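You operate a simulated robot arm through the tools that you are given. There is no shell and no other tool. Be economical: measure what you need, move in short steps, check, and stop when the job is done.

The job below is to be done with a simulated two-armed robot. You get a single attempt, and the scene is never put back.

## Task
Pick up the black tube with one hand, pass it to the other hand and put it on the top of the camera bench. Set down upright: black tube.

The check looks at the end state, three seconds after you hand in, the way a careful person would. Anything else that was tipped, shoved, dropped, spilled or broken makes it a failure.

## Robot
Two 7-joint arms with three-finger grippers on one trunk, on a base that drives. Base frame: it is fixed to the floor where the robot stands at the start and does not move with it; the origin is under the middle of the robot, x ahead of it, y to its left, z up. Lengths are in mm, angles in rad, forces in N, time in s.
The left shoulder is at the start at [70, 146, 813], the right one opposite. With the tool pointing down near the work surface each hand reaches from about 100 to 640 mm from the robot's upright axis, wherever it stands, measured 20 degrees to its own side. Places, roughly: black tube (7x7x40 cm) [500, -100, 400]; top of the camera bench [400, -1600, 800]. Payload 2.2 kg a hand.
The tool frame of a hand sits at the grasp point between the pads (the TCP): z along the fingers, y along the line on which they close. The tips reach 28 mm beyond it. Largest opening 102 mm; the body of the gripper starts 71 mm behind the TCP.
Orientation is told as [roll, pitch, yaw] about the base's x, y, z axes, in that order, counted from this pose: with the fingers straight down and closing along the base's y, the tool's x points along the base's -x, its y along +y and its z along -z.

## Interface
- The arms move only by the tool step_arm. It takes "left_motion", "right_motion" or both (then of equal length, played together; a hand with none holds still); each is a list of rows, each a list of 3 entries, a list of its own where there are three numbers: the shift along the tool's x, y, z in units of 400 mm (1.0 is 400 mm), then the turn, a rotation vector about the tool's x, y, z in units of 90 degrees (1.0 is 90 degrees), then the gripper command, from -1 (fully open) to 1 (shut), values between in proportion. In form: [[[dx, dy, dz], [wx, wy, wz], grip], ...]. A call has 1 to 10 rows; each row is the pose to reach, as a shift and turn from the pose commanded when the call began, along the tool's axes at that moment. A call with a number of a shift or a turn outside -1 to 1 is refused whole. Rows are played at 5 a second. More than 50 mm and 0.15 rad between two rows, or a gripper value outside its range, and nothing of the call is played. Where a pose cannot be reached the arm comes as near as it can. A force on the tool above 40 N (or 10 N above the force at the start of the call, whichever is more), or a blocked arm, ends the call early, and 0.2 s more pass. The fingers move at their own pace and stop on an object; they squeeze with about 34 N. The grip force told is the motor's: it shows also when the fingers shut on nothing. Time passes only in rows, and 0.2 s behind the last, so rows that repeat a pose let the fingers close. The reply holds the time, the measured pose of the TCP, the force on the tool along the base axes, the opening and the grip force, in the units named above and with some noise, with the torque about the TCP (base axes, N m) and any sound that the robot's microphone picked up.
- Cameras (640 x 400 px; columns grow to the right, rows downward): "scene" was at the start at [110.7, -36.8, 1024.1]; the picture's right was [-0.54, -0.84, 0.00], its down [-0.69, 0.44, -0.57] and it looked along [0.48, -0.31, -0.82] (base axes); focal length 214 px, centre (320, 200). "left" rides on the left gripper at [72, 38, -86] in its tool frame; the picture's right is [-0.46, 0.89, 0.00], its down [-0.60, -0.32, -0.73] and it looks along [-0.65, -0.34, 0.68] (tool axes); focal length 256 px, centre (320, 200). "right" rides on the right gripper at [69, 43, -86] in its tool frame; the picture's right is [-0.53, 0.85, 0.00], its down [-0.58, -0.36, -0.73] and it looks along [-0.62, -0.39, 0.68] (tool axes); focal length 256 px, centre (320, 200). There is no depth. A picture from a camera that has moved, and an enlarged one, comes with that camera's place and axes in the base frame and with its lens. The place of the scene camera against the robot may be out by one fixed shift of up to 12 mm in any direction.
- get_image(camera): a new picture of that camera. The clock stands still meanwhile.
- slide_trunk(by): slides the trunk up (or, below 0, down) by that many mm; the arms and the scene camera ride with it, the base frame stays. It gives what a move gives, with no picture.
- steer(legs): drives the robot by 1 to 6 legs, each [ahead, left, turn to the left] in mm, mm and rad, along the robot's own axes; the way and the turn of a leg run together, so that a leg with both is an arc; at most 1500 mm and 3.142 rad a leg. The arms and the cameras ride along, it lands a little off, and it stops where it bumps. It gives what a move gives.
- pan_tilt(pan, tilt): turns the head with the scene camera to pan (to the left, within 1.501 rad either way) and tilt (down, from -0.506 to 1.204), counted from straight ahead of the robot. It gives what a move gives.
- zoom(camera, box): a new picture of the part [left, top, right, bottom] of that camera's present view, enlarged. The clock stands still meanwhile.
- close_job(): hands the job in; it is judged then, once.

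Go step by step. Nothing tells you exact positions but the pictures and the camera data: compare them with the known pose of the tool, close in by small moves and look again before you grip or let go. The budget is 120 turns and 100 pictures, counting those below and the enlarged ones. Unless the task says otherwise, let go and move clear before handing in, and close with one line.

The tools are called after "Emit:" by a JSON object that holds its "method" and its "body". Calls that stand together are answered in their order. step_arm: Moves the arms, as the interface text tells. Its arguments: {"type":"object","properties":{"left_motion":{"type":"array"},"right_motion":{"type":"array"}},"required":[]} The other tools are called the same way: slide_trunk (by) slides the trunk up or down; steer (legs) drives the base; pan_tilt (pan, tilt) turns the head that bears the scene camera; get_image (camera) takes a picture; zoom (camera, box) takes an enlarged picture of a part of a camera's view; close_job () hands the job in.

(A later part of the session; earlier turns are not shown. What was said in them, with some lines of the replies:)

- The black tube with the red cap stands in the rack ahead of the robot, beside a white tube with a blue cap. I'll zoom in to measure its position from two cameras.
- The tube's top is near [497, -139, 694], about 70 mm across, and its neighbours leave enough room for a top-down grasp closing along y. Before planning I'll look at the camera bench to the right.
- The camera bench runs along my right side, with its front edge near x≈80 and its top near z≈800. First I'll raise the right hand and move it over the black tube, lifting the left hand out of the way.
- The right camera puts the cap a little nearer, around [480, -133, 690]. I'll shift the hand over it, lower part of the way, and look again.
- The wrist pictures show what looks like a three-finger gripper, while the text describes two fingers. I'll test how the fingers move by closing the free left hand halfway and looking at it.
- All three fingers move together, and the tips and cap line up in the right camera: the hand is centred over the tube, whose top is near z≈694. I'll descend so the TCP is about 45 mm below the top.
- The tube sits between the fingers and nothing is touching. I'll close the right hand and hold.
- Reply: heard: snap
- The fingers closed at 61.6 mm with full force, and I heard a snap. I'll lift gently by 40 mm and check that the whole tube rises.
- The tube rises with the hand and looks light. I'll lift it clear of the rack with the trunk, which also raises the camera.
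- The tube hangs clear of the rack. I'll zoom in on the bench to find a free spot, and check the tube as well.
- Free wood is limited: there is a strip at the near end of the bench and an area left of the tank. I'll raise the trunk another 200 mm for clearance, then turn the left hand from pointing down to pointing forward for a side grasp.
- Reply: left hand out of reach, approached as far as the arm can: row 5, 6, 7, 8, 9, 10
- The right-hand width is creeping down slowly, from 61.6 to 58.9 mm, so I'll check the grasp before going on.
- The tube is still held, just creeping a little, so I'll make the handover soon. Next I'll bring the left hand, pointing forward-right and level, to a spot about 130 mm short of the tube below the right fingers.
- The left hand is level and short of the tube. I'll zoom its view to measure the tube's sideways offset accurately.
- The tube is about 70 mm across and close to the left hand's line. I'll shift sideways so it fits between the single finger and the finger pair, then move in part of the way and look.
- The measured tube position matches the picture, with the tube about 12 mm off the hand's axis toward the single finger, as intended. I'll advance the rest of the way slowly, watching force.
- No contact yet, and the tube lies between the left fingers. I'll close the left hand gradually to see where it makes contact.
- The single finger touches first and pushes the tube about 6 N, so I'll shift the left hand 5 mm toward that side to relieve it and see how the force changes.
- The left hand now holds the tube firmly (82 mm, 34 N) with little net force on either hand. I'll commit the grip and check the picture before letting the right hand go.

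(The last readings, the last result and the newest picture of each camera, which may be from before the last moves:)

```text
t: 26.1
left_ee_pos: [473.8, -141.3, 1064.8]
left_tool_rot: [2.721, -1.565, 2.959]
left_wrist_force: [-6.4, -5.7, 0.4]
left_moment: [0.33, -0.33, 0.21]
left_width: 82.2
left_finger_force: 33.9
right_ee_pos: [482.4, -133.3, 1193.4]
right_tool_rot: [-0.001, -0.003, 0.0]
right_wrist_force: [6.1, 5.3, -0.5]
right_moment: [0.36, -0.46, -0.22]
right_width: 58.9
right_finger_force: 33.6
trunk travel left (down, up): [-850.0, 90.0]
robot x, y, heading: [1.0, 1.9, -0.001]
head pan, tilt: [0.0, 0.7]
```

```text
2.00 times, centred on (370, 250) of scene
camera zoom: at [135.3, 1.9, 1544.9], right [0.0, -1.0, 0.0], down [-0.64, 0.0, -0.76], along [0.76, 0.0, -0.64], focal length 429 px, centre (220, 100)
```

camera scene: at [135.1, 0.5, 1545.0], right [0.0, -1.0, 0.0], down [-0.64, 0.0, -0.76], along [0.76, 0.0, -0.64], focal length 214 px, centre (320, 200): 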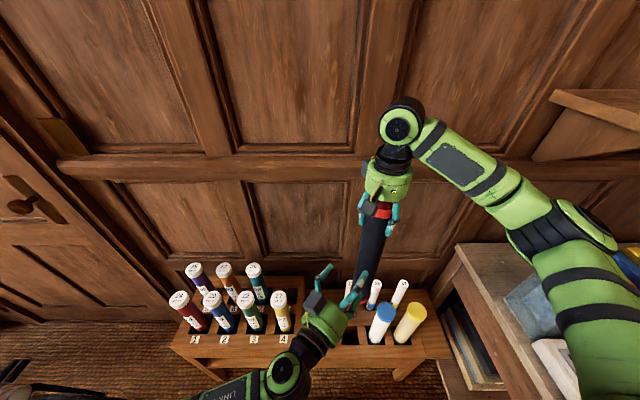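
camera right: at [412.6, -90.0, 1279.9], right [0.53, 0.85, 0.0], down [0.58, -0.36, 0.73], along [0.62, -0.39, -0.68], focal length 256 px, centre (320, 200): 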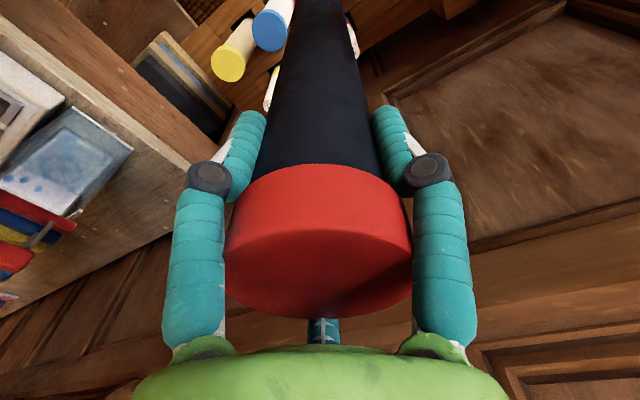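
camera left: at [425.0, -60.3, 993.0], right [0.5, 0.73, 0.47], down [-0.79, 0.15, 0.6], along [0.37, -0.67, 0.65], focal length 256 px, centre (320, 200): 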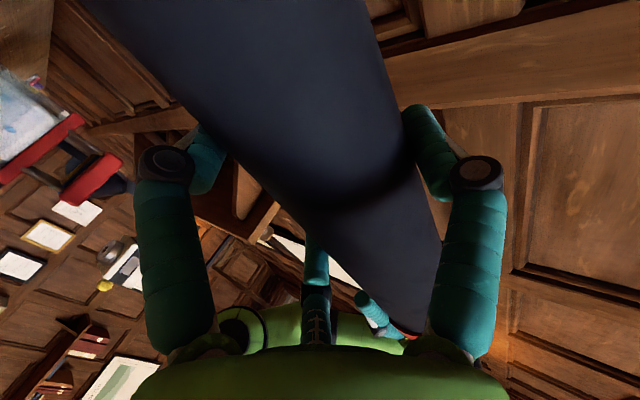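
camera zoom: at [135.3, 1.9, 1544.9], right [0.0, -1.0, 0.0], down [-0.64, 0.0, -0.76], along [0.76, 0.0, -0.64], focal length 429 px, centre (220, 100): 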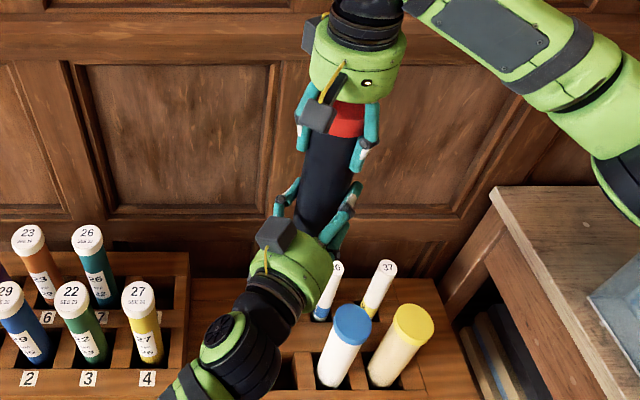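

Both hands hold the tube. I'll open the right hand while the left stays still, then check.

Emit:
{"method": "step_arm", "body": {"left_motion": [[[0, -0.002, 0], [0, 0, 0], 1], [[0, -0.004, 0], [0, 0, 0], 1], [[0, -0.004, 0], [0, 0, 0], 1], [[0, -0.004, 0], [0, 0, 0], 1], [[0, -0.004, 0], [0, 0, 0], 1]], "right_motion": [[[0, 0, 0], [0, 0, 0], 1], [[0, 0, 0], [0, 0, 0], 1], [[0, 0, 0], [0, 0, 0], -0.3], [[0, 0, 0], [0, 0, 0], -1], [[0, 0, 0], [0, 0, 0], -1]]}}

Emit:
{"method": "get_image", "body": {"camera": "left"}}

Emit:
{"method": "get_image", "body": {"camera": "right"}}

```text
t: 27.3
left_ee_pos: [474.5, -141.8, 1064.3]
left_tool_rot: [2.856, -1.565, 2.827]
left_wrist_force: [0.3, -0.2, -0.5]
left_moment: [-0.01, 0.02, -0.02]
left_width: 82.2
left_finger_force: 33.8
right_ee_pos: [481.9, -132.3, 1193.7]
right_tool_rot: [-0.003, -0.002, 0.001]
right_wrist_force: [-0.5, 1.0, 0.6]
right_moment: [-0.02, -0.02, 0.0]
right_width: 101.8
right_finger_force: 0.1
trunk travel left (down, up): [-850.0, 90.0]
robot x, y, heading: [-0.6, 2.6, 0.001]
head pan, tilt: [0.0, 0.7]
heard: snap
```

```text
62 pictures are left
camera left: at [424.9, -61.3, 992.9], right [0.5, 0.73, 0.47], down [-0.79, 0.15, 0.6], along [0.37, -0.67, 0.65], focal length 256 px, centre (320, 200)
```

left: 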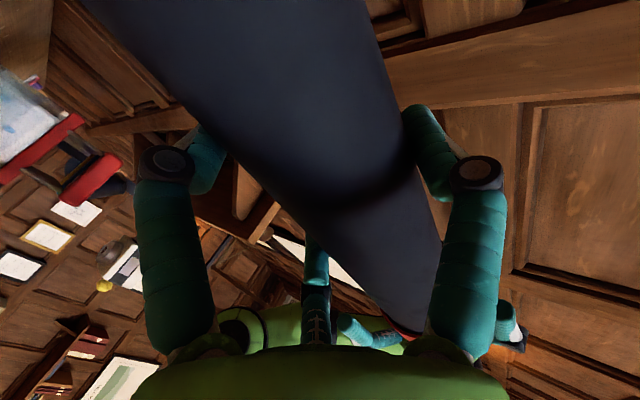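

```text
61 pictures are left
camera right: at [412.4, -90.0, 1279.9], right [0.53, 0.85, 0.0], down [0.58, -0.36, 0.73], along [0.62, -0.39, -0.68], focal length 256 px, centre (320, 200)
```

right: 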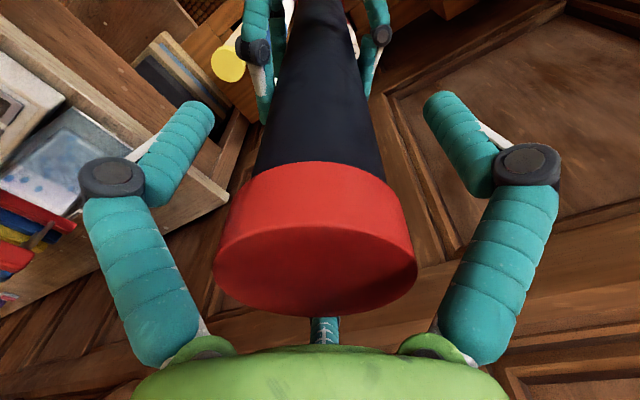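

The left hand now holds the tube alone. I'll raise the right hand straight up off the cap and then pull it away to the right.

Emit:
{"method": "step_arm", "body": {"right_motion": [[[0, 0, -0.08], [0, 0, 0], -1], [[0, 0, -0.16], [0, 0, 0], -1], [[0, 0, -0.24], [0, 0, 0], -1], [[0.03, -0.08, -0.25], [0, 0, 0], -1], [[0.1, -0.16, -0.25], [0, 0, 0], -1], [[0.17, -0.25, -0.25], [0, 0, 0], -1], [[0.24, -0.34, -0.25], [0, 0, 0], -1], [[0.32, -0.42, -0.25], [0, 0, 0], -1], [[0.4, -0.48, -0.22], [0, 0, 0], -1]]}}

Emit:
{"method": "get_image", "body": {"camera": "scene"}}

```text
t: 29.3
left_ee_pos: [471.6, -143.4, 1065.4]
left_tool_rot: [2.61, -1.562, 3.072]
left_wrist_force: [0.9, 0.0, 0.4]
left_moment: [-0.01, 0.01, 0.01]
left_width: 82.5
left_finger_force: 33.7
right_ee_pos: [319.2, -323.2, 1283.0]
right_tool_rot: [0.002, -0.001, 0.002]
right_wrist_force: [-0.2, 0.5, -0.3]
right_moment: [0.06, -0.01, 0.0]
right_width: 102.0
right_finger_force: 0.1
trunk travel left (down, up): [-850.0, 90.0]
robot x, y, heading: [0.4, 4.4, -0.002]
head pan, tilt: [0.0, 0.7]
```

```text
60 pictures are left
camera scene: at [132.5, 0.4, 1545.2], right [0.0, -1.0, 0.0], down [-0.64, 0.0, -0.77], along [0.77, 0.0, -0.64], focal length 214 px, centre (320, 200)
```

scene: 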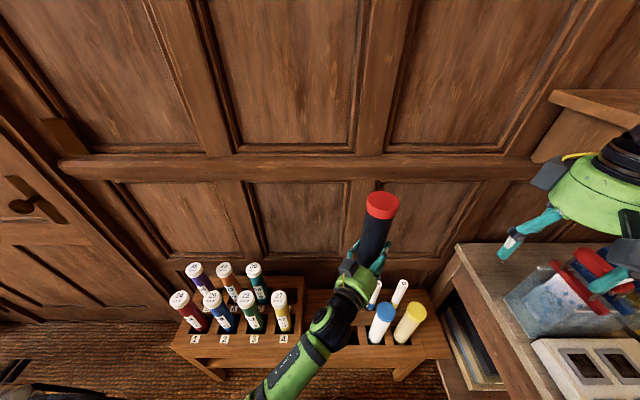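

The left hand holds the tube and the right hand is clear. I'll look at the near end of the bench to choose a spot.

Emit:
{"method": "pan_tilt", "body": {"pan": -0.75, "tilt": 0.75}}

Emit:
{"method": "get_image", "body": {"camera": "scene"}}

```text
t: 30.4
left_ee_pos: [474.1, -142.1, 1064.5]
left_tool_rot: [2.828, -1.567, 2.856]
left_wrist_force: [-0.3, 0.3, 0.3]
left_moment: [-0.02, 0.01, 0.0]
left_width: 82.2
left_finger_force: 34.0
right_ee_pos: [323.0, -323.6, 1283.2]
right_tool_rot: [0.0, -0.001, -0.001]
right_wrist_force: [0.4, 0.8, 0.6]
right_moment: [0.01, -0.02, -0.02]
right_width: 101.9
right_finger_force: 0.1
trunk travel left (down, up): [-850.0, 90.0]
robot x, y, heading: [3.2, 0.6, 0.001]
head pan, tilt: [-0.75, 0.75]
```

```text
59 pictures are left
camera scene: at [110.7, -54.7, 1540.7], right [-0.68, -0.73, 0.0], down [-0.5, 0.46, -0.73], along [0.54, -0.5, -0.68], focal length 214 px, centre (320, 200)
```

scene: 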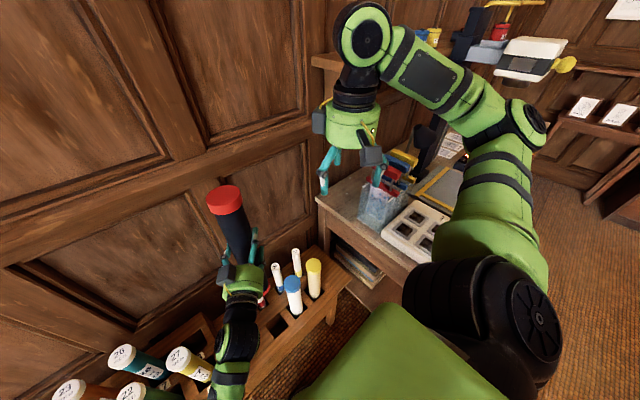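

Emit:
{"method": "zoom", "body": {"camera": "scene", "box": [290, 130, 460, 290]}}

```text
2.50 times, centred on (375, 210) of scene
camera zoom: at [110.7, -54.7, 1540.7], right [-0.68, -0.73, 0.0], down [-0.5, 0.46, -0.73], along [0.54, -0.5, -0.68], focal length 536 px, centre (182, 175)
```

zoom: 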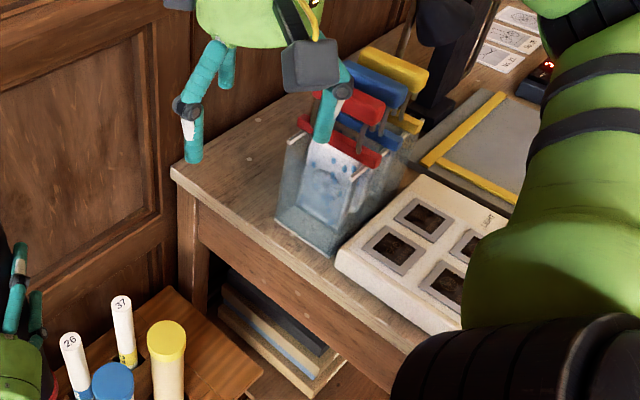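

The area left of the tank, around [620, -675], is bare wood. Before driving I need to know the base's footprint, so I'll look down at it.

Emit:
{"method": "pan_tilt", "body": {"pan": -0.6, "tilt": 1.2}}

Emit:
{"method": "get_image", "body": {"camera": "scene"}}

Emit:
{"method": "pan_tilt", "body": {"pan": -1.5, "tilt": 1.2}}

Emit:
{"method": "get_image", "body": {"camera": "scene"}}

```text
t: 31.3
left_ee_pos: [473.9, -142.7, 1065.9]
left_tool_rot: [2.858, -1.566, 2.823]
left_wrist_force: [0.4, -0.4, -1.6]
left_moment: [0.03, 0.01, 0.02]
left_width: 82.3
left_finger_force: 34.4
right_ee_pos: [323.0, -323.0, 1282.6]
right_tool_rot: [-0.002, -0.002, 0.001]
right_wrist_force: [-0.1, 0.1, -1.1]
right_moment: [-0.03, 0.02, 0.0]
right_width: 101.7
right_finger_force: 0.0
trunk travel left (down, up): [-850.0, 90.0]
robot x, y, heading: [-0.8, 1.6, -0.002]
head pan, tilt: [-0.6, 1.201]
```

```text
57 pictures are left
camera scene: at [96.6, -29.8, 1509.0], right [-0.57, -0.82, 0.0], down [-0.77, 0.53, -0.36], along [0.3, -0.21, -0.93], focal length 214 px, centre (320, 200)
```

scene: 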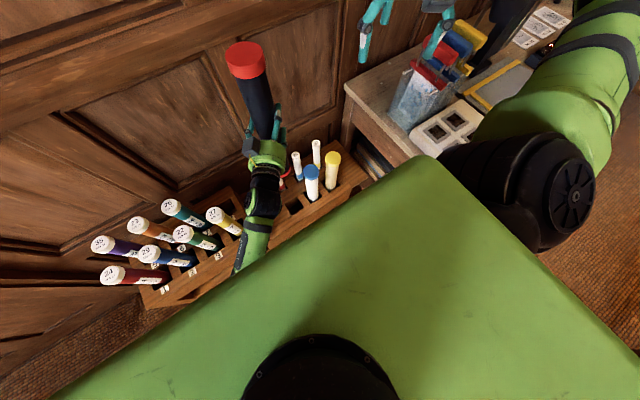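

```text
t: 32.5
left_ee_pos: [474.2, -142.8, 1064.9]
left_tool_rot: [2.863, -1.564, 2.815]
left_wrist_force: [-0.6, -0.6, -0.3]
left_moment: [0.0, 0.03, -0.01]
left_width: 82.1
left_finger_force: 33.9
right_ee_pos: [322.7, -323.6, 1282.5]
right_tool_rot: [-0.002, -0.001, 0.0]
right_wrist_force: [-0.3, -0.5, -0.1]
right_moment: [0.0, 0.0, -0.01]
right_width: 102.0
right_finger_force: 0.0
trunk travel left (down, up): [-850.0, 90.0]
robot x, y, heading: [0.5, 3.9, 0.004]
head pan, tilt: [-1.499, 1.201]
```

```text
56 pictures are left
camera scene: at [54.4, -53.9, 1509.0], right [-1.0, -0.07, 0.0], down [-0.07, 0.93, -0.36], along [0.03, -0.36, -0.93], focal length 214 px, centre (320, 200)
```

scene: 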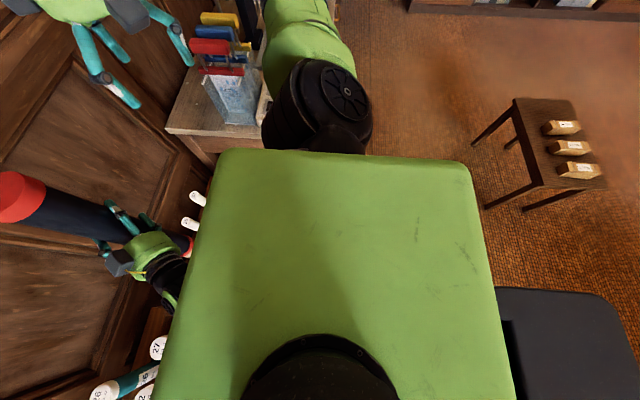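

The base is round with a radius of about 290 mm, so standing at about [70, -220] and turned right leaves clearance to the rack and bench. I'll raise the trunk a little, turn right 0.8 rad, then drive diagonally.

Emit:
{"method": "slide_trunk", "body": {"by": 60}}

Emit:
{"method": "steer", "body": {"legs": [[0, 0, -0.8]]}}

Emit:
{"method": "steer", "body": {"legs": [[150, -75, 0]]}}

Emit:
{"method": "pan_tilt", "body": {"pan": 0.0, "tilt": 0.8}}

Emit:
{"method": "get_image", "body": {"camera": "scene"}}

```text
t: 33.5
left_ee_pos: [474.5, -142.2, 1125.5]
left_tool_rot: [2.835, -1.568, 2.849]
left_wrist_force: [-0.4, -0.1, -1.5]
left_moment: [0.0, 0.04, -0.04]
left_width: 82.2
left_finger_force: 34.3
right_ee_pos: [322.9, -323.5, 1342.4]
right_tool_rot: [0.0, 0.0, 0.0]
right_wrist_force: [-0.3, 0.0, -0.4]
right_moment: [-0.01, -0.04, -0.01]
right_width: 101.9
right_finger_force: 0.1
trunk travel left (down, up): [-910.0, 30.0]
robot x, y, heading: [-4.4, -1.4, 0.002]
head pan, tilt: [-1.499, 1.201]
```

```text
t: 35.9
left_ee_pos: [234.0, -436.3, 1124.9]
left_tool_rot: [2.931, -1.567, 1.963]
left_wrist_force: [-0.8, -0.1, -0.5]
left_moment: [-0.03, 0.02, 0.0]
left_width: 82.3
left_finger_force: 34.5
right_ee_pos: [-1.1, -456.7, 1341.9]
right_tool_rot: [-0.003, 0.001, -0.788]
right_wrist_force: [-0.5, 0.2, 0.5]
right_moment: [0.0, 0.01, 0.01]
right_width: 102.2
right_finger_force: 0.0
trunk travel left (down, up): [-910.0, 30.0]
robot x, y, heading: [-0.8, -2.1, -0.788]
head pan, tilt: [-1.499, 1.201]
```

```text
t: 37.4
left_ee_pos: [283.0, -588.1, 1126.9]
left_tool_rot: [2.925, -1.564, 1.969]
left_wrist_force: [0.2, 0.6, -0.5]
left_moment: [0.03, -0.04, -0.02]
left_width: 82.4
left_finger_force: 34.2
right_ee_pos: [47.7, -608.6, 1343.4]
right_tool_rot: [-0.001, -0.004, -0.785]
right_wrist_force: [-0.7, -0.2, -0.5]
right_moment: [-0.01, -0.01, -0.02]
right_width: 102.1
right_finger_force: 0.1
trunk travel left (down, up): [-910.0, 30.0]
robot x, y, heading: [49.3, -154.4, -0.787]
head pan, tilt: [-1.499, 1.201]
```

```text
t: 39.0
left_ee_pos: [283.4, -592.1, 1125.3]
left_tool_rot: [2.843, -1.566, 2.052]
left_wrist_force: [-0.2, 0.5, -1.5]
left_moment: [-0.01, 0.0, 0.02]
left_width: 82.1
left_finger_force: 34.1
right_ee_pos: [49.7, -613.4, 1342.1]
right_tool_rot: [-0.001, 0.0, -0.786]
right_wrist_force: [-0.1, 0.5, 0.1]
right_moment: [-0.02, -0.02, 0.0]
right_width: 102.1
right_finger_force: 0.1
trunk travel left (down, up): [-910.0, 30.0]
robot x, y, heading: [50.4, -157.6, -0.785]
head pan, tilt: [0.0, 0.799]
```

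```text
55 pictures are left
camera scene: at [143.1, -247.3, 1596.7], right [-0.71, -0.71, 0.0], down [-0.51, 0.51, -0.7], along [0.49, -0.49, -0.72], focal length 214 px, centre (320, 200)
```

scene: 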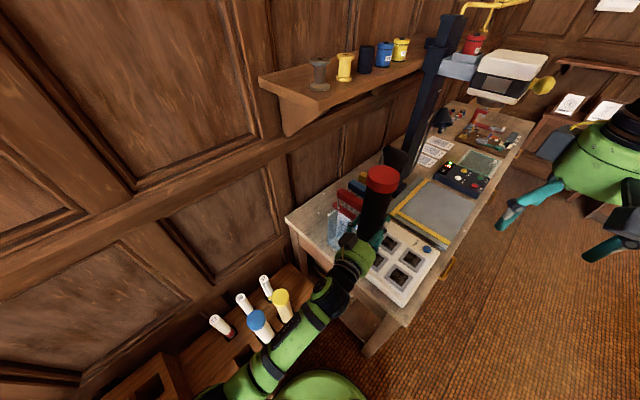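

The robot has moved well and the tube is still upright. Before driving closer I'll swing the tube left, away from the tank, to about [600, -500].

Emit:
{"method": "step_arm", "body": {"left_motion": [[[0, 0.09, -0.02], [0, 0, 0], 1], [[0, 0.18, -0.04], [0, 0, 0], 1], [[0, 0.27, -0.06], [0, 0, 0], 1], [[0, 0.36, -0.083], [0, 0, 0], 1], [[0, 0.45, -0.083], [0, 0, 0], 1], [[0, 0.54, -0.083], [0, 0, 0], 1], [[0, 0.63, -0.083], [0, 0, 0], 1], [[0, 0.72, -0.083], [0, 0, 0], 1], [[0, 0.78, -0.083], [0, 0, 0], 1]]}}

Emit:
{"method": "get_image", "body": {"camera": "scene"}}

```text
t: 41.0
left_ee_pos: [585.7, -503.6, 1127.2]
left_tool_rot: [3.103, -1.565, 1.79]
left_wrist_force: [0.7, 0.4, -0.7]
left_moment: [-0.02, 0.0, 0.02]
left_width: 82.1
left_finger_force: 34.5
right_ee_pos: [50.5, -613.6, 1342.2]
right_tool_rot: [-0.002, 0.001, -0.785]
right_wrist_force: [0.5, 0.1, -0.3]
right_moment: [0.02, 0.0, -0.01]
right_width: 101.9
right_finger_force: 0.0
trunk travel left (down, up): [-910.0, 30.0]
robot x, y, heading: [49.0, -157.7, -0.785]
head pan, tilt: [0.0, 0.799]
```

```text
54 pictures are left
camera scene: at [144.2, -247.0, 1596.6], right [-0.71, -0.71, 0.0], down [-0.51, 0.51, -0.7], along [0.49, -0.49, -0.72], focal length 214 px, centre (320, 200)
```

scene: 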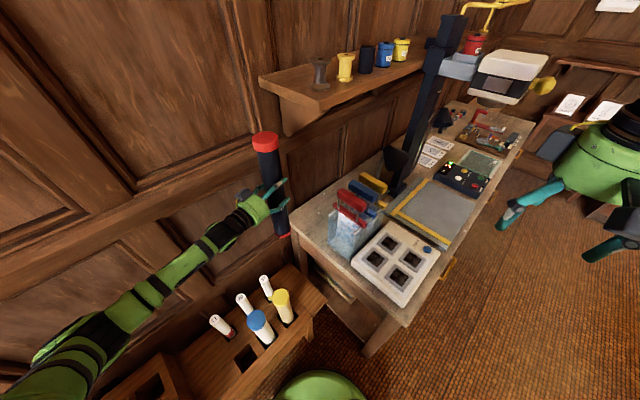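

The tube is at the corner by the bench end. I'll drive the last bit and check the view.

Emit:
{"method": "steer", "body": {"legs": [[58, -30, 0]]}}

Emit:
{"method": "get_image", "body": {"camera": "scene"}}

Emit:
{"method": "zoom", "body": {"camera": "scene", "box": [220, 110, 420, 270]}}

Emit:
{"method": "get_image", "body": {"camera": "left"}}

```text
t: 42.0
left_ee_pos: [601.3, -557.5, 1129.1]
left_tool_rot: [2.958, -1.559, 1.938]
left_wrist_force: [0.0, 1.0, -0.1]
left_moment: [-0.01, 0.03, 0.04]
left_width: 82.1
left_finger_force: 33.6
right_ee_pos: [65.8, -664.7, 1346.3]
right_tool_rot: [-0.007, -0.01, -0.785]
right_wrist_force: [-0.4, 1.4, -0.4]
right_moment: [-0.08, -0.05, 0.01]
right_width: 101.9
right_finger_force: 0.0
trunk travel left (down, up): [-910.0, 30.0]
robot x, y, heading: [72.2, -219.3, -0.789]
head pan, tilt: [0.0, 0.799]
```

```text
53 pictures are left
camera scene: at [159.3, -297.6, 1597.6], right [-0.71, -0.71, 0.0], down [-0.51, 0.5, -0.7], along [0.49, -0.5, -0.71], focal length 214 px, centre (320, 200)
```

scene: 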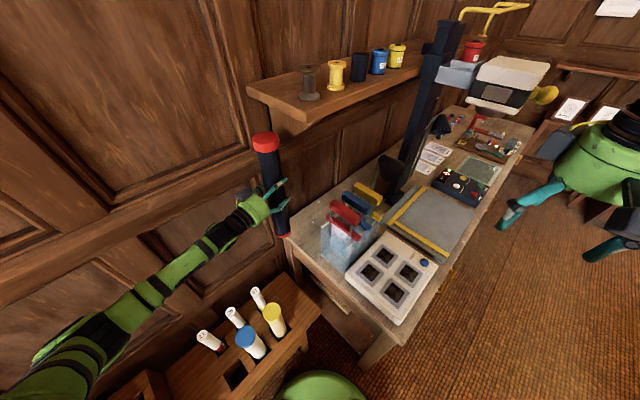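

```text
2.50 times, centred on (320, 190) of scene
camera zoom: at [159.3, -297.6, 1597.6], right [-0.71, -0.71, 0.0], down [-0.51, 0.5, -0.7], along [0.49, -0.5, -0.71], focal length 536 px, centre (320, 225)
```

zoom: 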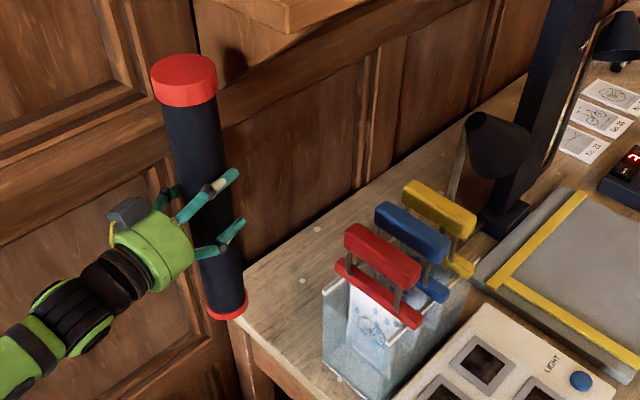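

```text
51 pictures are left
camera left: at [624.3, -465.0, 1056.9], right [0.87, 0.17, 0.47], down [-0.45, 0.67, 0.59], along [-0.21, -0.73, 0.65], focal length 256 px, centre (320, 200)
```

left: 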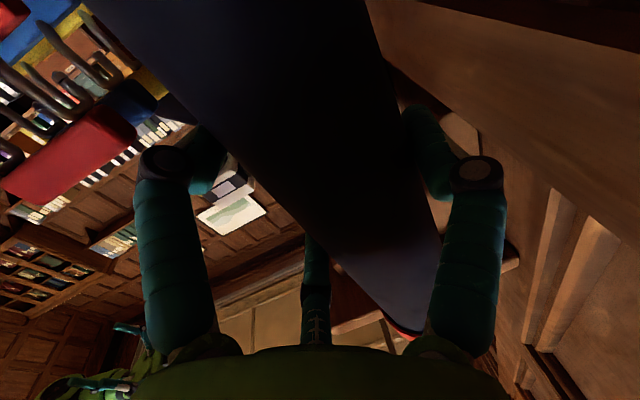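

The tube is upright, with its bottom near z≈893 and the bench at about 800. A shelf overhangs above, so I'll lower the trunk first and then move the tube in over the free corner.

Emit:
{"method": "slide_trunk", "body": {"by": -60}}

Emit:
{"method": "step_arm", "body": {"left_motion": [[[0, -0.005, 0.05], [0, 0, 0], 1], [[0, -0.01, 0.1], [0, 0, 0], 1], [[0, -0.015, 0.15], [0, 0, 0], 1], [[0, -0.02, 0.2], [0, 0, 0], 1], [[0, -0.025, 0.25], [0, 0, 0], 1], [[0, -0.025, 0.29], [0, 0, 0], 1], [[0, -0.025, 0.29], [0, 0, 0], 1]]}}

Emit:
{"method": "zoom", "body": {"camera": "scene", "box": [220, 110, 420, 270]}}

Emit:
{"method": "get_image", "body": {"camera": "right"}}

```text
t: 43.0
left_ee_pos: [604.8, -563.4, 1066.3]
left_tool_rot: [2.79, -1.569, 2.107]
left_wrist_force: [0.5, 0.1, -1.7]
left_moment: [-0.04, 0.0, 0.05]
left_width: 82.2
left_finger_force: 33.9
right_ee_pos: [70.1, -674.4, 1282.7]
right_tool_rot: [-0.001, -0.001, -0.785]
right_wrist_force: [-0.4, 0.2, 0.8]
right_moment: [-0.03, 0.0, 0.02]
right_width: 101.8
right_finger_force: 0.1
trunk travel left (down, up): [-850.0, 90.0]
robot x, y, heading: [70.6, -218.5, -0.782]
head pan, tilt: [0.0, 0.799]
```

```text
t: 44.6
left_ee_pos: [616.1, -679.4, 1065.6]
left_tool_rot: [2.829, -1.566, 2.065]
left_wrist_force: [0.5, -0.1, -0.7]
left_moment: [-0.02, -0.03, -0.01]
left_width: 82.4
left_finger_force: 34.0
right_ee_pos: [69.0, -673.6, 1282.9]
right_tool_rot: [-0.002, -0.002, -0.787]
right_wrist_force: [-0.7, 0.2, -0.4]
right_moment: [0.02, 0.0, 0.01]
right_width: 102.0
right_finger_force: 0.0
trunk travel left (down, up): [-850.0, 90.0]
robot x, y, heading: [69.0, -219.1, -0.784]
head pan, tilt: [0.0, 0.799]
```

```text
2.50 times, centred on (320, 190) of scene
camera zoom: at [162.7, -308.1, 1536.7], right [-0.71, -0.71, 0.0], down [-0.51, 0.51, -0.7], along [0.49, -0.49, -0.72], focal length 536 px, centre (320, 225)
```

zoom: 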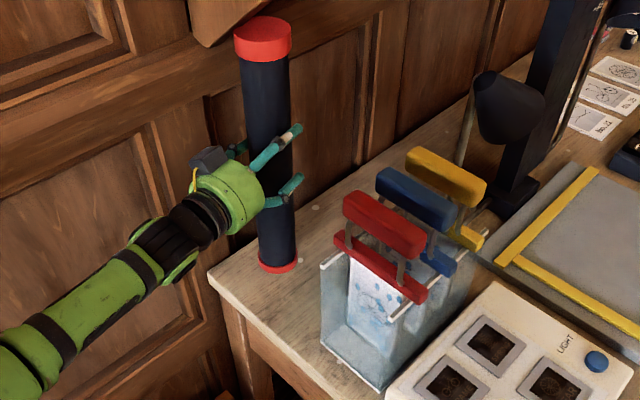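

```text
49 pictures are left
camera right: at [50.3, -595.4, 1369.9], right [0.98, 0.22, 0.0], down [0.15, -0.66, 0.73], along [0.16, -0.71, -0.68], focal length 256 px, centre (320, 200)
```

right: 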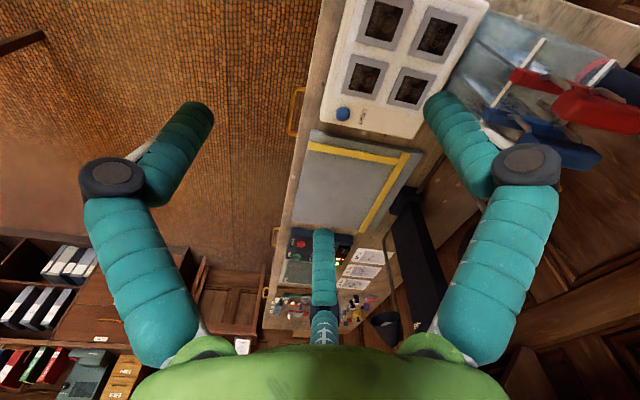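

The tube stands over bare wood, clear of the bench edge, the tank and the shelf, with about 30 mm to go. I'll lower it in small steps and watch the vertical force.

Emit:
{"method": "step_arm", "body": {"left_motion": [[[0.02, 0, 0], [0, 0, 0], 1], [[0.04, 0, 0], [0, 0, 0], 1], [[0.055, 0, 0], [0, 0, 0], 1], [[0.055, 0, 0], [0, 0, 0], 1]]}}

Emit:
{"method": "zoom", "body": {"camera": "scene", "box": [260, 110, 360, 260]}}

```text
t: 45.6
left_ee_pos: [615.7, -680.0, 1044.2]
left_tool_rot: [2.817, -1.568, 2.078]
left_wrist_force: [-0.2, -0.1, -1.1]
left_moment: [-0.01, -0.01, -0.03]
left_width: 82.4
left_finger_force: 34.3
right_ee_pos: [68.7, -674.3, 1283.5]
right_tool_rot: [-0.002, 0.0, -0.783]
right_wrist_force: [0.3, 0.8, -0.2]
right_moment: [0.0, 0.03, 0.0]
right_width: 101.8
right_finger_force: 0.1
trunk travel left (down, up): [-850.0, 90.0]
robot x, y, heading: [69.9, -217.9, -0.79]
head pan, tilt: [0.0, 0.799]
```

```text
2.67 times, centred on (310, 185) of scene
camera zoom: at [162.7, -308.4, 1536.7], right [-0.71, -0.71, 0.0], down [-0.51, 0.51, -0.7], along [0.49, -0.49, -0.72], focal length 572 px, centre (347, 240)
```

zoom: 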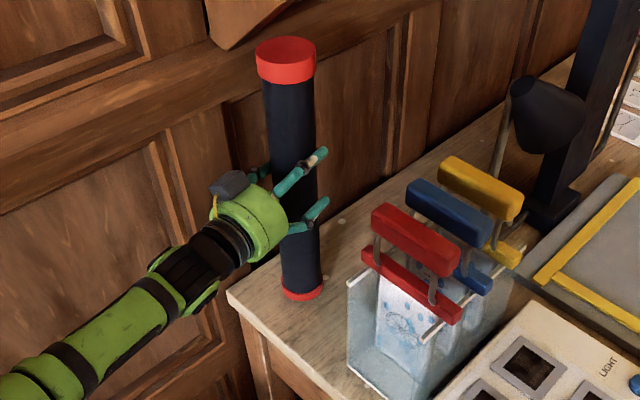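

Emit:
{"method": "step_arm", "body": {"left_motion": [[[0.0075, 0, 0], [0, 0, 0], 1], [[0.015, 0, 0], [0, 0, 0], 1], [[0.02, 0, 0], [0, 0, 0], 1]]}}

```text
t: 46.4
left_ee_pos: [615.6, -680.7, 1036.2]
left_tool_rot: [3.007, -1.567, 1.888]
left_wrist_force: [0.4, 0.0, -0.8]
left_moment: [0.01, 0.01, -0.01]
left_width: 82.3
left_finger_force: 33.6
right_ee_pos: [68.6, -674.1, 1283.2]
right_tool_rot: [-0.002, -0.002, -0.786]
right_wrist_force: [-0.8, 0.3, -0.2]
right_moment: [0.01, 0.02, 0.03]
right_width: 102.1
right_finger_force: 0.1
trunk travel left (down, up): [-850.0, 90.0]
robot x, y, heading: [70.0, -213.0, -0.792]
head pan, tilt: [0.0, 0.799]
```

No contact yet, so I'll keep lowering in 2–3 mm steps.

Emit:
{"method": "step_arm", "body": {"left_motion": [[[0.006, 0, 0], [0, 0, 0], 1], [[0.012, 0, 0], [0, 0, 0], 1], [[0.012, 0, 0], [0, 0, 0], 1]]}}

Emit:
{"method": "zoom", "body": {"camera": "scene", "box": [260, 110, 360, 260]}}

```text
t: 47.2
left_ee_pos: [616.1, -679.4, 1030.4]
left_tool_rot: [2.883, -1.566, 2.015]
left_wrist_force: [0.1, 0.2, -1.0]
left_moment: [0.01, 0.02, 0.0]
left_width: 81.9
left_finger_force: 33.5
right_ee_pos: [69.5, -674.1, 1282.5]
right_tool_rot: [-0.002, -0.002, -0.787]
right_wrist_force: [0.2, 0.3, 0.3]
right_moment: [0.0, -0.02, 0.02]
right_width: 102.1
right_finger_force: 0.0
trunk travel left (down, up): [-850.0, 90.0]
robot x, y, heading: [69.9, -215.6, -0.786]
head pan, tilt: [0.0, 0.799]
```

```text
2.67 times, centred on (310, 185) of scene
camera zoom: at [162.6, -308.4, 1536.7], right [-0.71, -0.71, 0.0], down [-0.51, 0.51, -0.7], along [0.49, -0.49, -0.72], focal length 572 px, centre (347, 240)
```

zoom: 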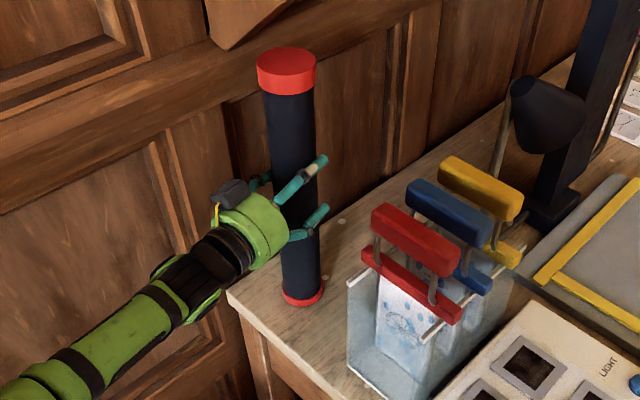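

Emit:
{"method": "step_arm", "body": {"left_motion": [[[0.005, 0, 0], [0, 0, 0], 1], [[0.01, 0, 0], [0, 0, 0], 1], [[0.01, 0, 0], [0, 0, 0], 1]]}}

Emit:
{"method": "step_arm", "body": {"left_motion": [[[0.005, 0, 0], [0, 0, 0], 1], [[0.01, 0, 0], [0, 0, 0], 1], [[0.01, 0, 0], [0, 0, 0], 1]]}}

```text
t: 48.0
left_ee_pos: [616.0, -680.6, 1027.8]
left_tool_rot: [2.864, -1.568, 2.03]
left_wrist_force: [0.2, -0.6, -0.6]
left_moment: [0.02, -0.03, 0.02]
left_width: 82.5
left_finger_force: 34.1
right_ee_pos: [68.1, -673.8, 1283.2]
right_tool_rot: [-0.002, -0.002, -0.785]
right_wrist_force: [0.5, -0.5, 0.6]
right_moment: [0.0, 0.01, -0.02]
right_width: 101.9
right_finger_force: 0.1
trunk travel left (down, up): [-850.0, 90.0]
robot x, y, heading: [67.8, -220.5, -0.786]
head pan, tilt: [0.0, 0.799]
```

```text
t: 48.8
left_ee_pos: [612.7, -679.6, 1028.4]
left_tool_rot: [2.802, -1.562, 2.092]
left_wrist_force: [2.2, 1.7, 10.8]
left_moment: [0.13, -0.45, 0.04]
left_width: 82.2
left_finger_force: 33.8
right_ee_pos: [67.1, -672.6, 1284.0]
right_tool_rot: [-0.001, -0.003, -0.784]
right_wrist_force: [-0.8, -0.2, 0.1]
right_moment: [0.06, 0.0, -0.02]
right_width: 102.1
right_finger_force: 0.0
trunk travel left (down, up): [-850.0, 90.0]
robot x, y, heading: [70.2, -219.8, -0.785]
head pan, tilt: [0.0, 0.799]
```

Contact: 10.8 N upward, mostly on the +x edge, so the tube is tilted slightly. I'll check how upright it is in the picture before releasing.

Emit:
{"method": "step_arm", "body": {"left_motion": [[[-0.004, 0, 0], [0, 0, 0], 1], [[-0.004, 0, 0], [0, 0, 0], 1]]}}

Emit:
{"method": "zoom", "body": {"camera": "scene", "box": [260, 110, 360, 260]}}

```text
t: 49.4
left_ee_pos: [615.0, -679.8, 1028.8]
left_tool_rot: [2.759, -1.562, 2.135]
left_wrist_force: [3.4, -1.5, 10.4]
left_moment: [-0.66, -0.94, 0.1]
left_width: 82.2
left_finger_force: 34.1
right_ee_pos: [68.2, -673.9, 1283.6]
right_tool_rot: [0.0, -0.002, -0.786]
right_wrist_force: [-0.2, -0.8, -0.5]
right_moment: [0.0, 0.0, 0.0]
right_width: 102.0
right_finger_force: 0.0
trunk travel left (down, up): [-850.0, 90.0]
robot x, y, heading: [68.5, -217.8, -0.786]
head pan, tilt: [0.0, 0.799]
```

```text
2.67 times, centred on (310, 185) of scene
camera zoom: at [161.4, -307.0, 1536.9], right [-0.71, -0.71, 0.0], down [-0.51, 0.51, -0.7], along [0.49, -0.49, -0.72], focal length 572 px, centre (347, 240)
```

zoom: 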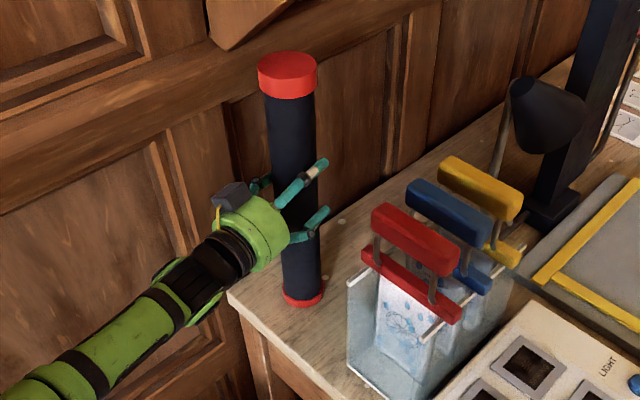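

The tube is in contact and upright to within a degree or so, well inside its stable range. I'll take off most of the pressure and open the left hand gradually.

Emit:
{"method": "step_arm", "body": {"left_motion": [[[-0.005, 0, 0], [0, 0, 0], 1], [[-0.005, 0, 0], [0, 0, 0], 1]]}}

```text
t: 50.0
left_ee_pos: [614.0, -679.5, 1028.1]
left_tool_rot: [2.843, -1.566, 2.052]
left_wrist_force: [1.8, -2.1, 6.3]
left_moment: [-0.6, -0.55, 0.04]
left_width: 82.6
left_finger_force: 34.1
right_ee_pos: [68.5, -674.3, 1282.5]
right_tool_rot: [-0.002, -0.002, -0.785]
right_wrist_force: [-0.2, 0.3, 0.3]
right_moment: [-0.02, -0.01, -0.03]
right_width: 102.2
right_finger_force: 0.0
trunk travel left (down, up): [-850.0, 90.0]
robot x, y, heading: [72.0, -218.7, -0.788]
head pan, tilt: [0.0, 0.799]
```

Emit:
{"method": "step_arm", "body": {"left_motion": [[[0, 0, 0], [0, 0, 0], -0.5], [[0, 0, 0], [0, 0, 0], -0.6], [[0, 0, 0], [0, 0, 0], -0.65], [[0, 0, 0], [0, 0, 0], -0.7], [[0, 0, 0], [0, 0, 0], -0.75], [[0, 0, 0], [0, 0, 0], -0.8], [[0, 0, 0], [0, 0, 0], -0.9], [[0, 0, 0], [0, 0, 0], -1], [[0, 0, 0], [0, 0, 0], -1]]}}

Emit:
{"method": "zoom", "body": {"camera": "scene", "box": [260, 110, 360, 260]}}

Emit:
{"method": "get_image", "body": {"camera": "left"}}

```text
t: 52.0
left_ee_pos: [615.4, -680.2, 1028.0]
left_tool_rot: [2.815, -1.567, 2.079]
left_wrist_force: [-0.6, 0.5, -0.3]
left_moment: [0.01, -0.01, -0.02]
left_width: 101.9
left_finger_force: 0.1
right_ee_pos: [68.5, -674.4, 1283.3]
right_tool_rot: [-0.003, -0.003, -0.783]
right_wrist_force: [-0.7, 0.3, 0.2]
right_moment: [0.0, -0.05, 0.01]
right_width: 102.2
right_finger_force: 0.0
trunk travel left (down, up): [-850.0, 90.0]
robot x, y, heading: [70.0, -219.7, -0.79]
head pan, tilt: [0.0, 0.799]
```

```text
2.67 times, centred on (310, 185) of scene
camera zoom: at [162.5, -308.3, 1536.7], right [-0.71, -0.71, 0.0], down [-0.51, 0.51, -0.7], along [0.49, -0.49, -0.72], focal length 572 px, centre (347, 240)
```

zoom: 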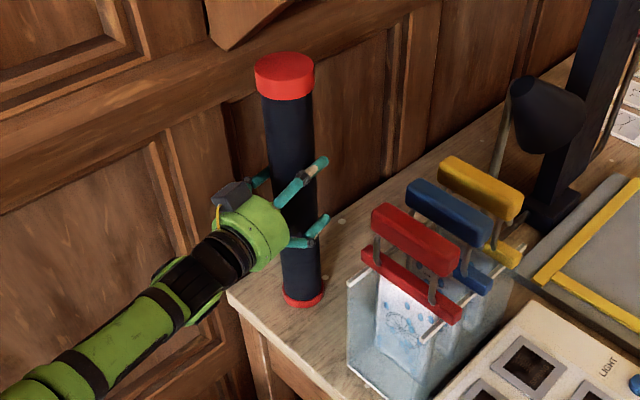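

```text
44 pictures are left
camera left: at [637.0, -587.8, 955.4], right [0.87, 0.16, 0.47], down [-0.45, 0.66, 0.6], along [-0.21, -0.73, 0.65], focal length 256 px, centre (320, 200)
```

left: 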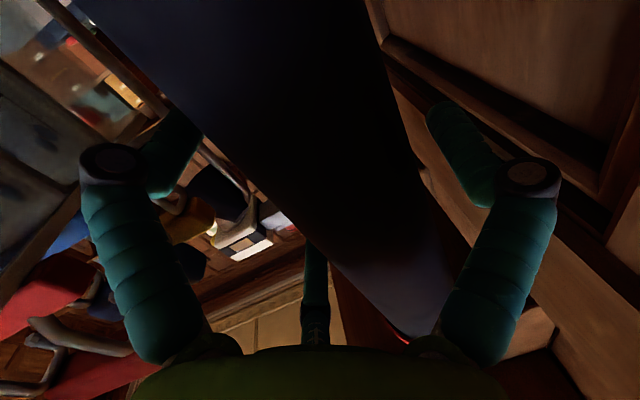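

The tube stands on its own and forces are near zero. I'll nudge the hand 4 mm so the tube sits mid-gap, then back straight out.

Emit:
{"method": "step_arm", "body": {"left_motion": [[[0, -0.01, 0], [0, 0, 0], -1], [[0, -0.01, -0.02], [0, 0, 0], -1], [[0, -0.01, -0.05], [0, 0, 0], -1], [[0, -0.01, -0.1], [0, 0, 0], -1], [[0, -0.01, -0.16], [0, 0, 0], -1], [[0, -0.01, -0.23], [0, 0, 0], -1], [[0, -0.01, -0.32], [0, 0, 0], -1]]}}

Emit:
{"method": "get_image", "body": {"camera": "scene"}}

Emit:
{"method": "zoom", "body": {"camera": "scene", "box": [220, 90, 420, 270]}}

```text
t: 53.6
left_ee_pos: [588.6, -553.9, 1028.2]
left_tool_rot: [2.927, -1.565, 1.967]
left_wrist_force: [0.4, 0.6, -0.1]
left_moment: [0.02, 0.01, -0.01]
left_width: 102.1
left_finger_force: 0.1
right_ee_pos: [67.6, -673.0, 1284.4]
right_tool_rot: [-0.002, -0.003, -0.785]
right_wrist_force: [-0.1, -0.2, -0.1]
right_moment: [-0.04, -0.02, -0.01]
right_width: 102.0
right_finger_force: 0.0
trunk travel left (down, up): [-850.0, 90.0]
robot x, y, heading: [71.8, -216.7, -0.785]
head pan, tilt: [0.0, 0.799]
```

```text
43 pictures are left
camera scene: at [162.1, -306.0, 1536.9], right [-0.71, -0.71, 0.0], down [-0.51, 0.51, -0.7], along [0.49, -0.49, -0.72], focal length 214 px, centre (320, 200)
```

scene: 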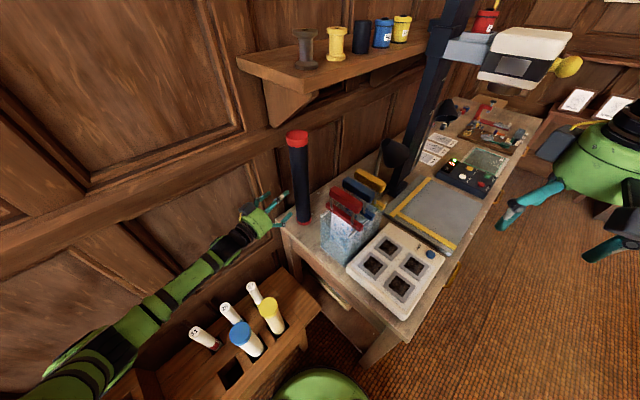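

```text
2.22 times, centred on (320, 180) of scene
camera zoom: at [162.1, -306.0, 1536.9], right [-0.71, -0.71, 0.0], down [-0.51, 0.51, -0.7], along [0.49, -0.49, -0.72], focal length 477 px, centre (320, 244)
```

zoom: 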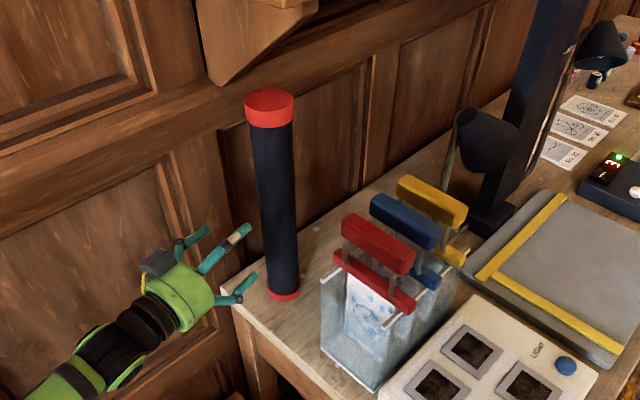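

The black tube stands upright on bare wood at the near end of the bench. Both hands are clear and nothing else looks disturbed, so I'm handing in.

Emit:
{"method": "close_job", "body": {}}

```text
The job is handed in.
```

I picked up the black tube with the right hand, passed it to the left, and set it upright on top of the camera bench, at the near end left of the tank. Both hands are clear, and nothing else looked moved in the last picture.
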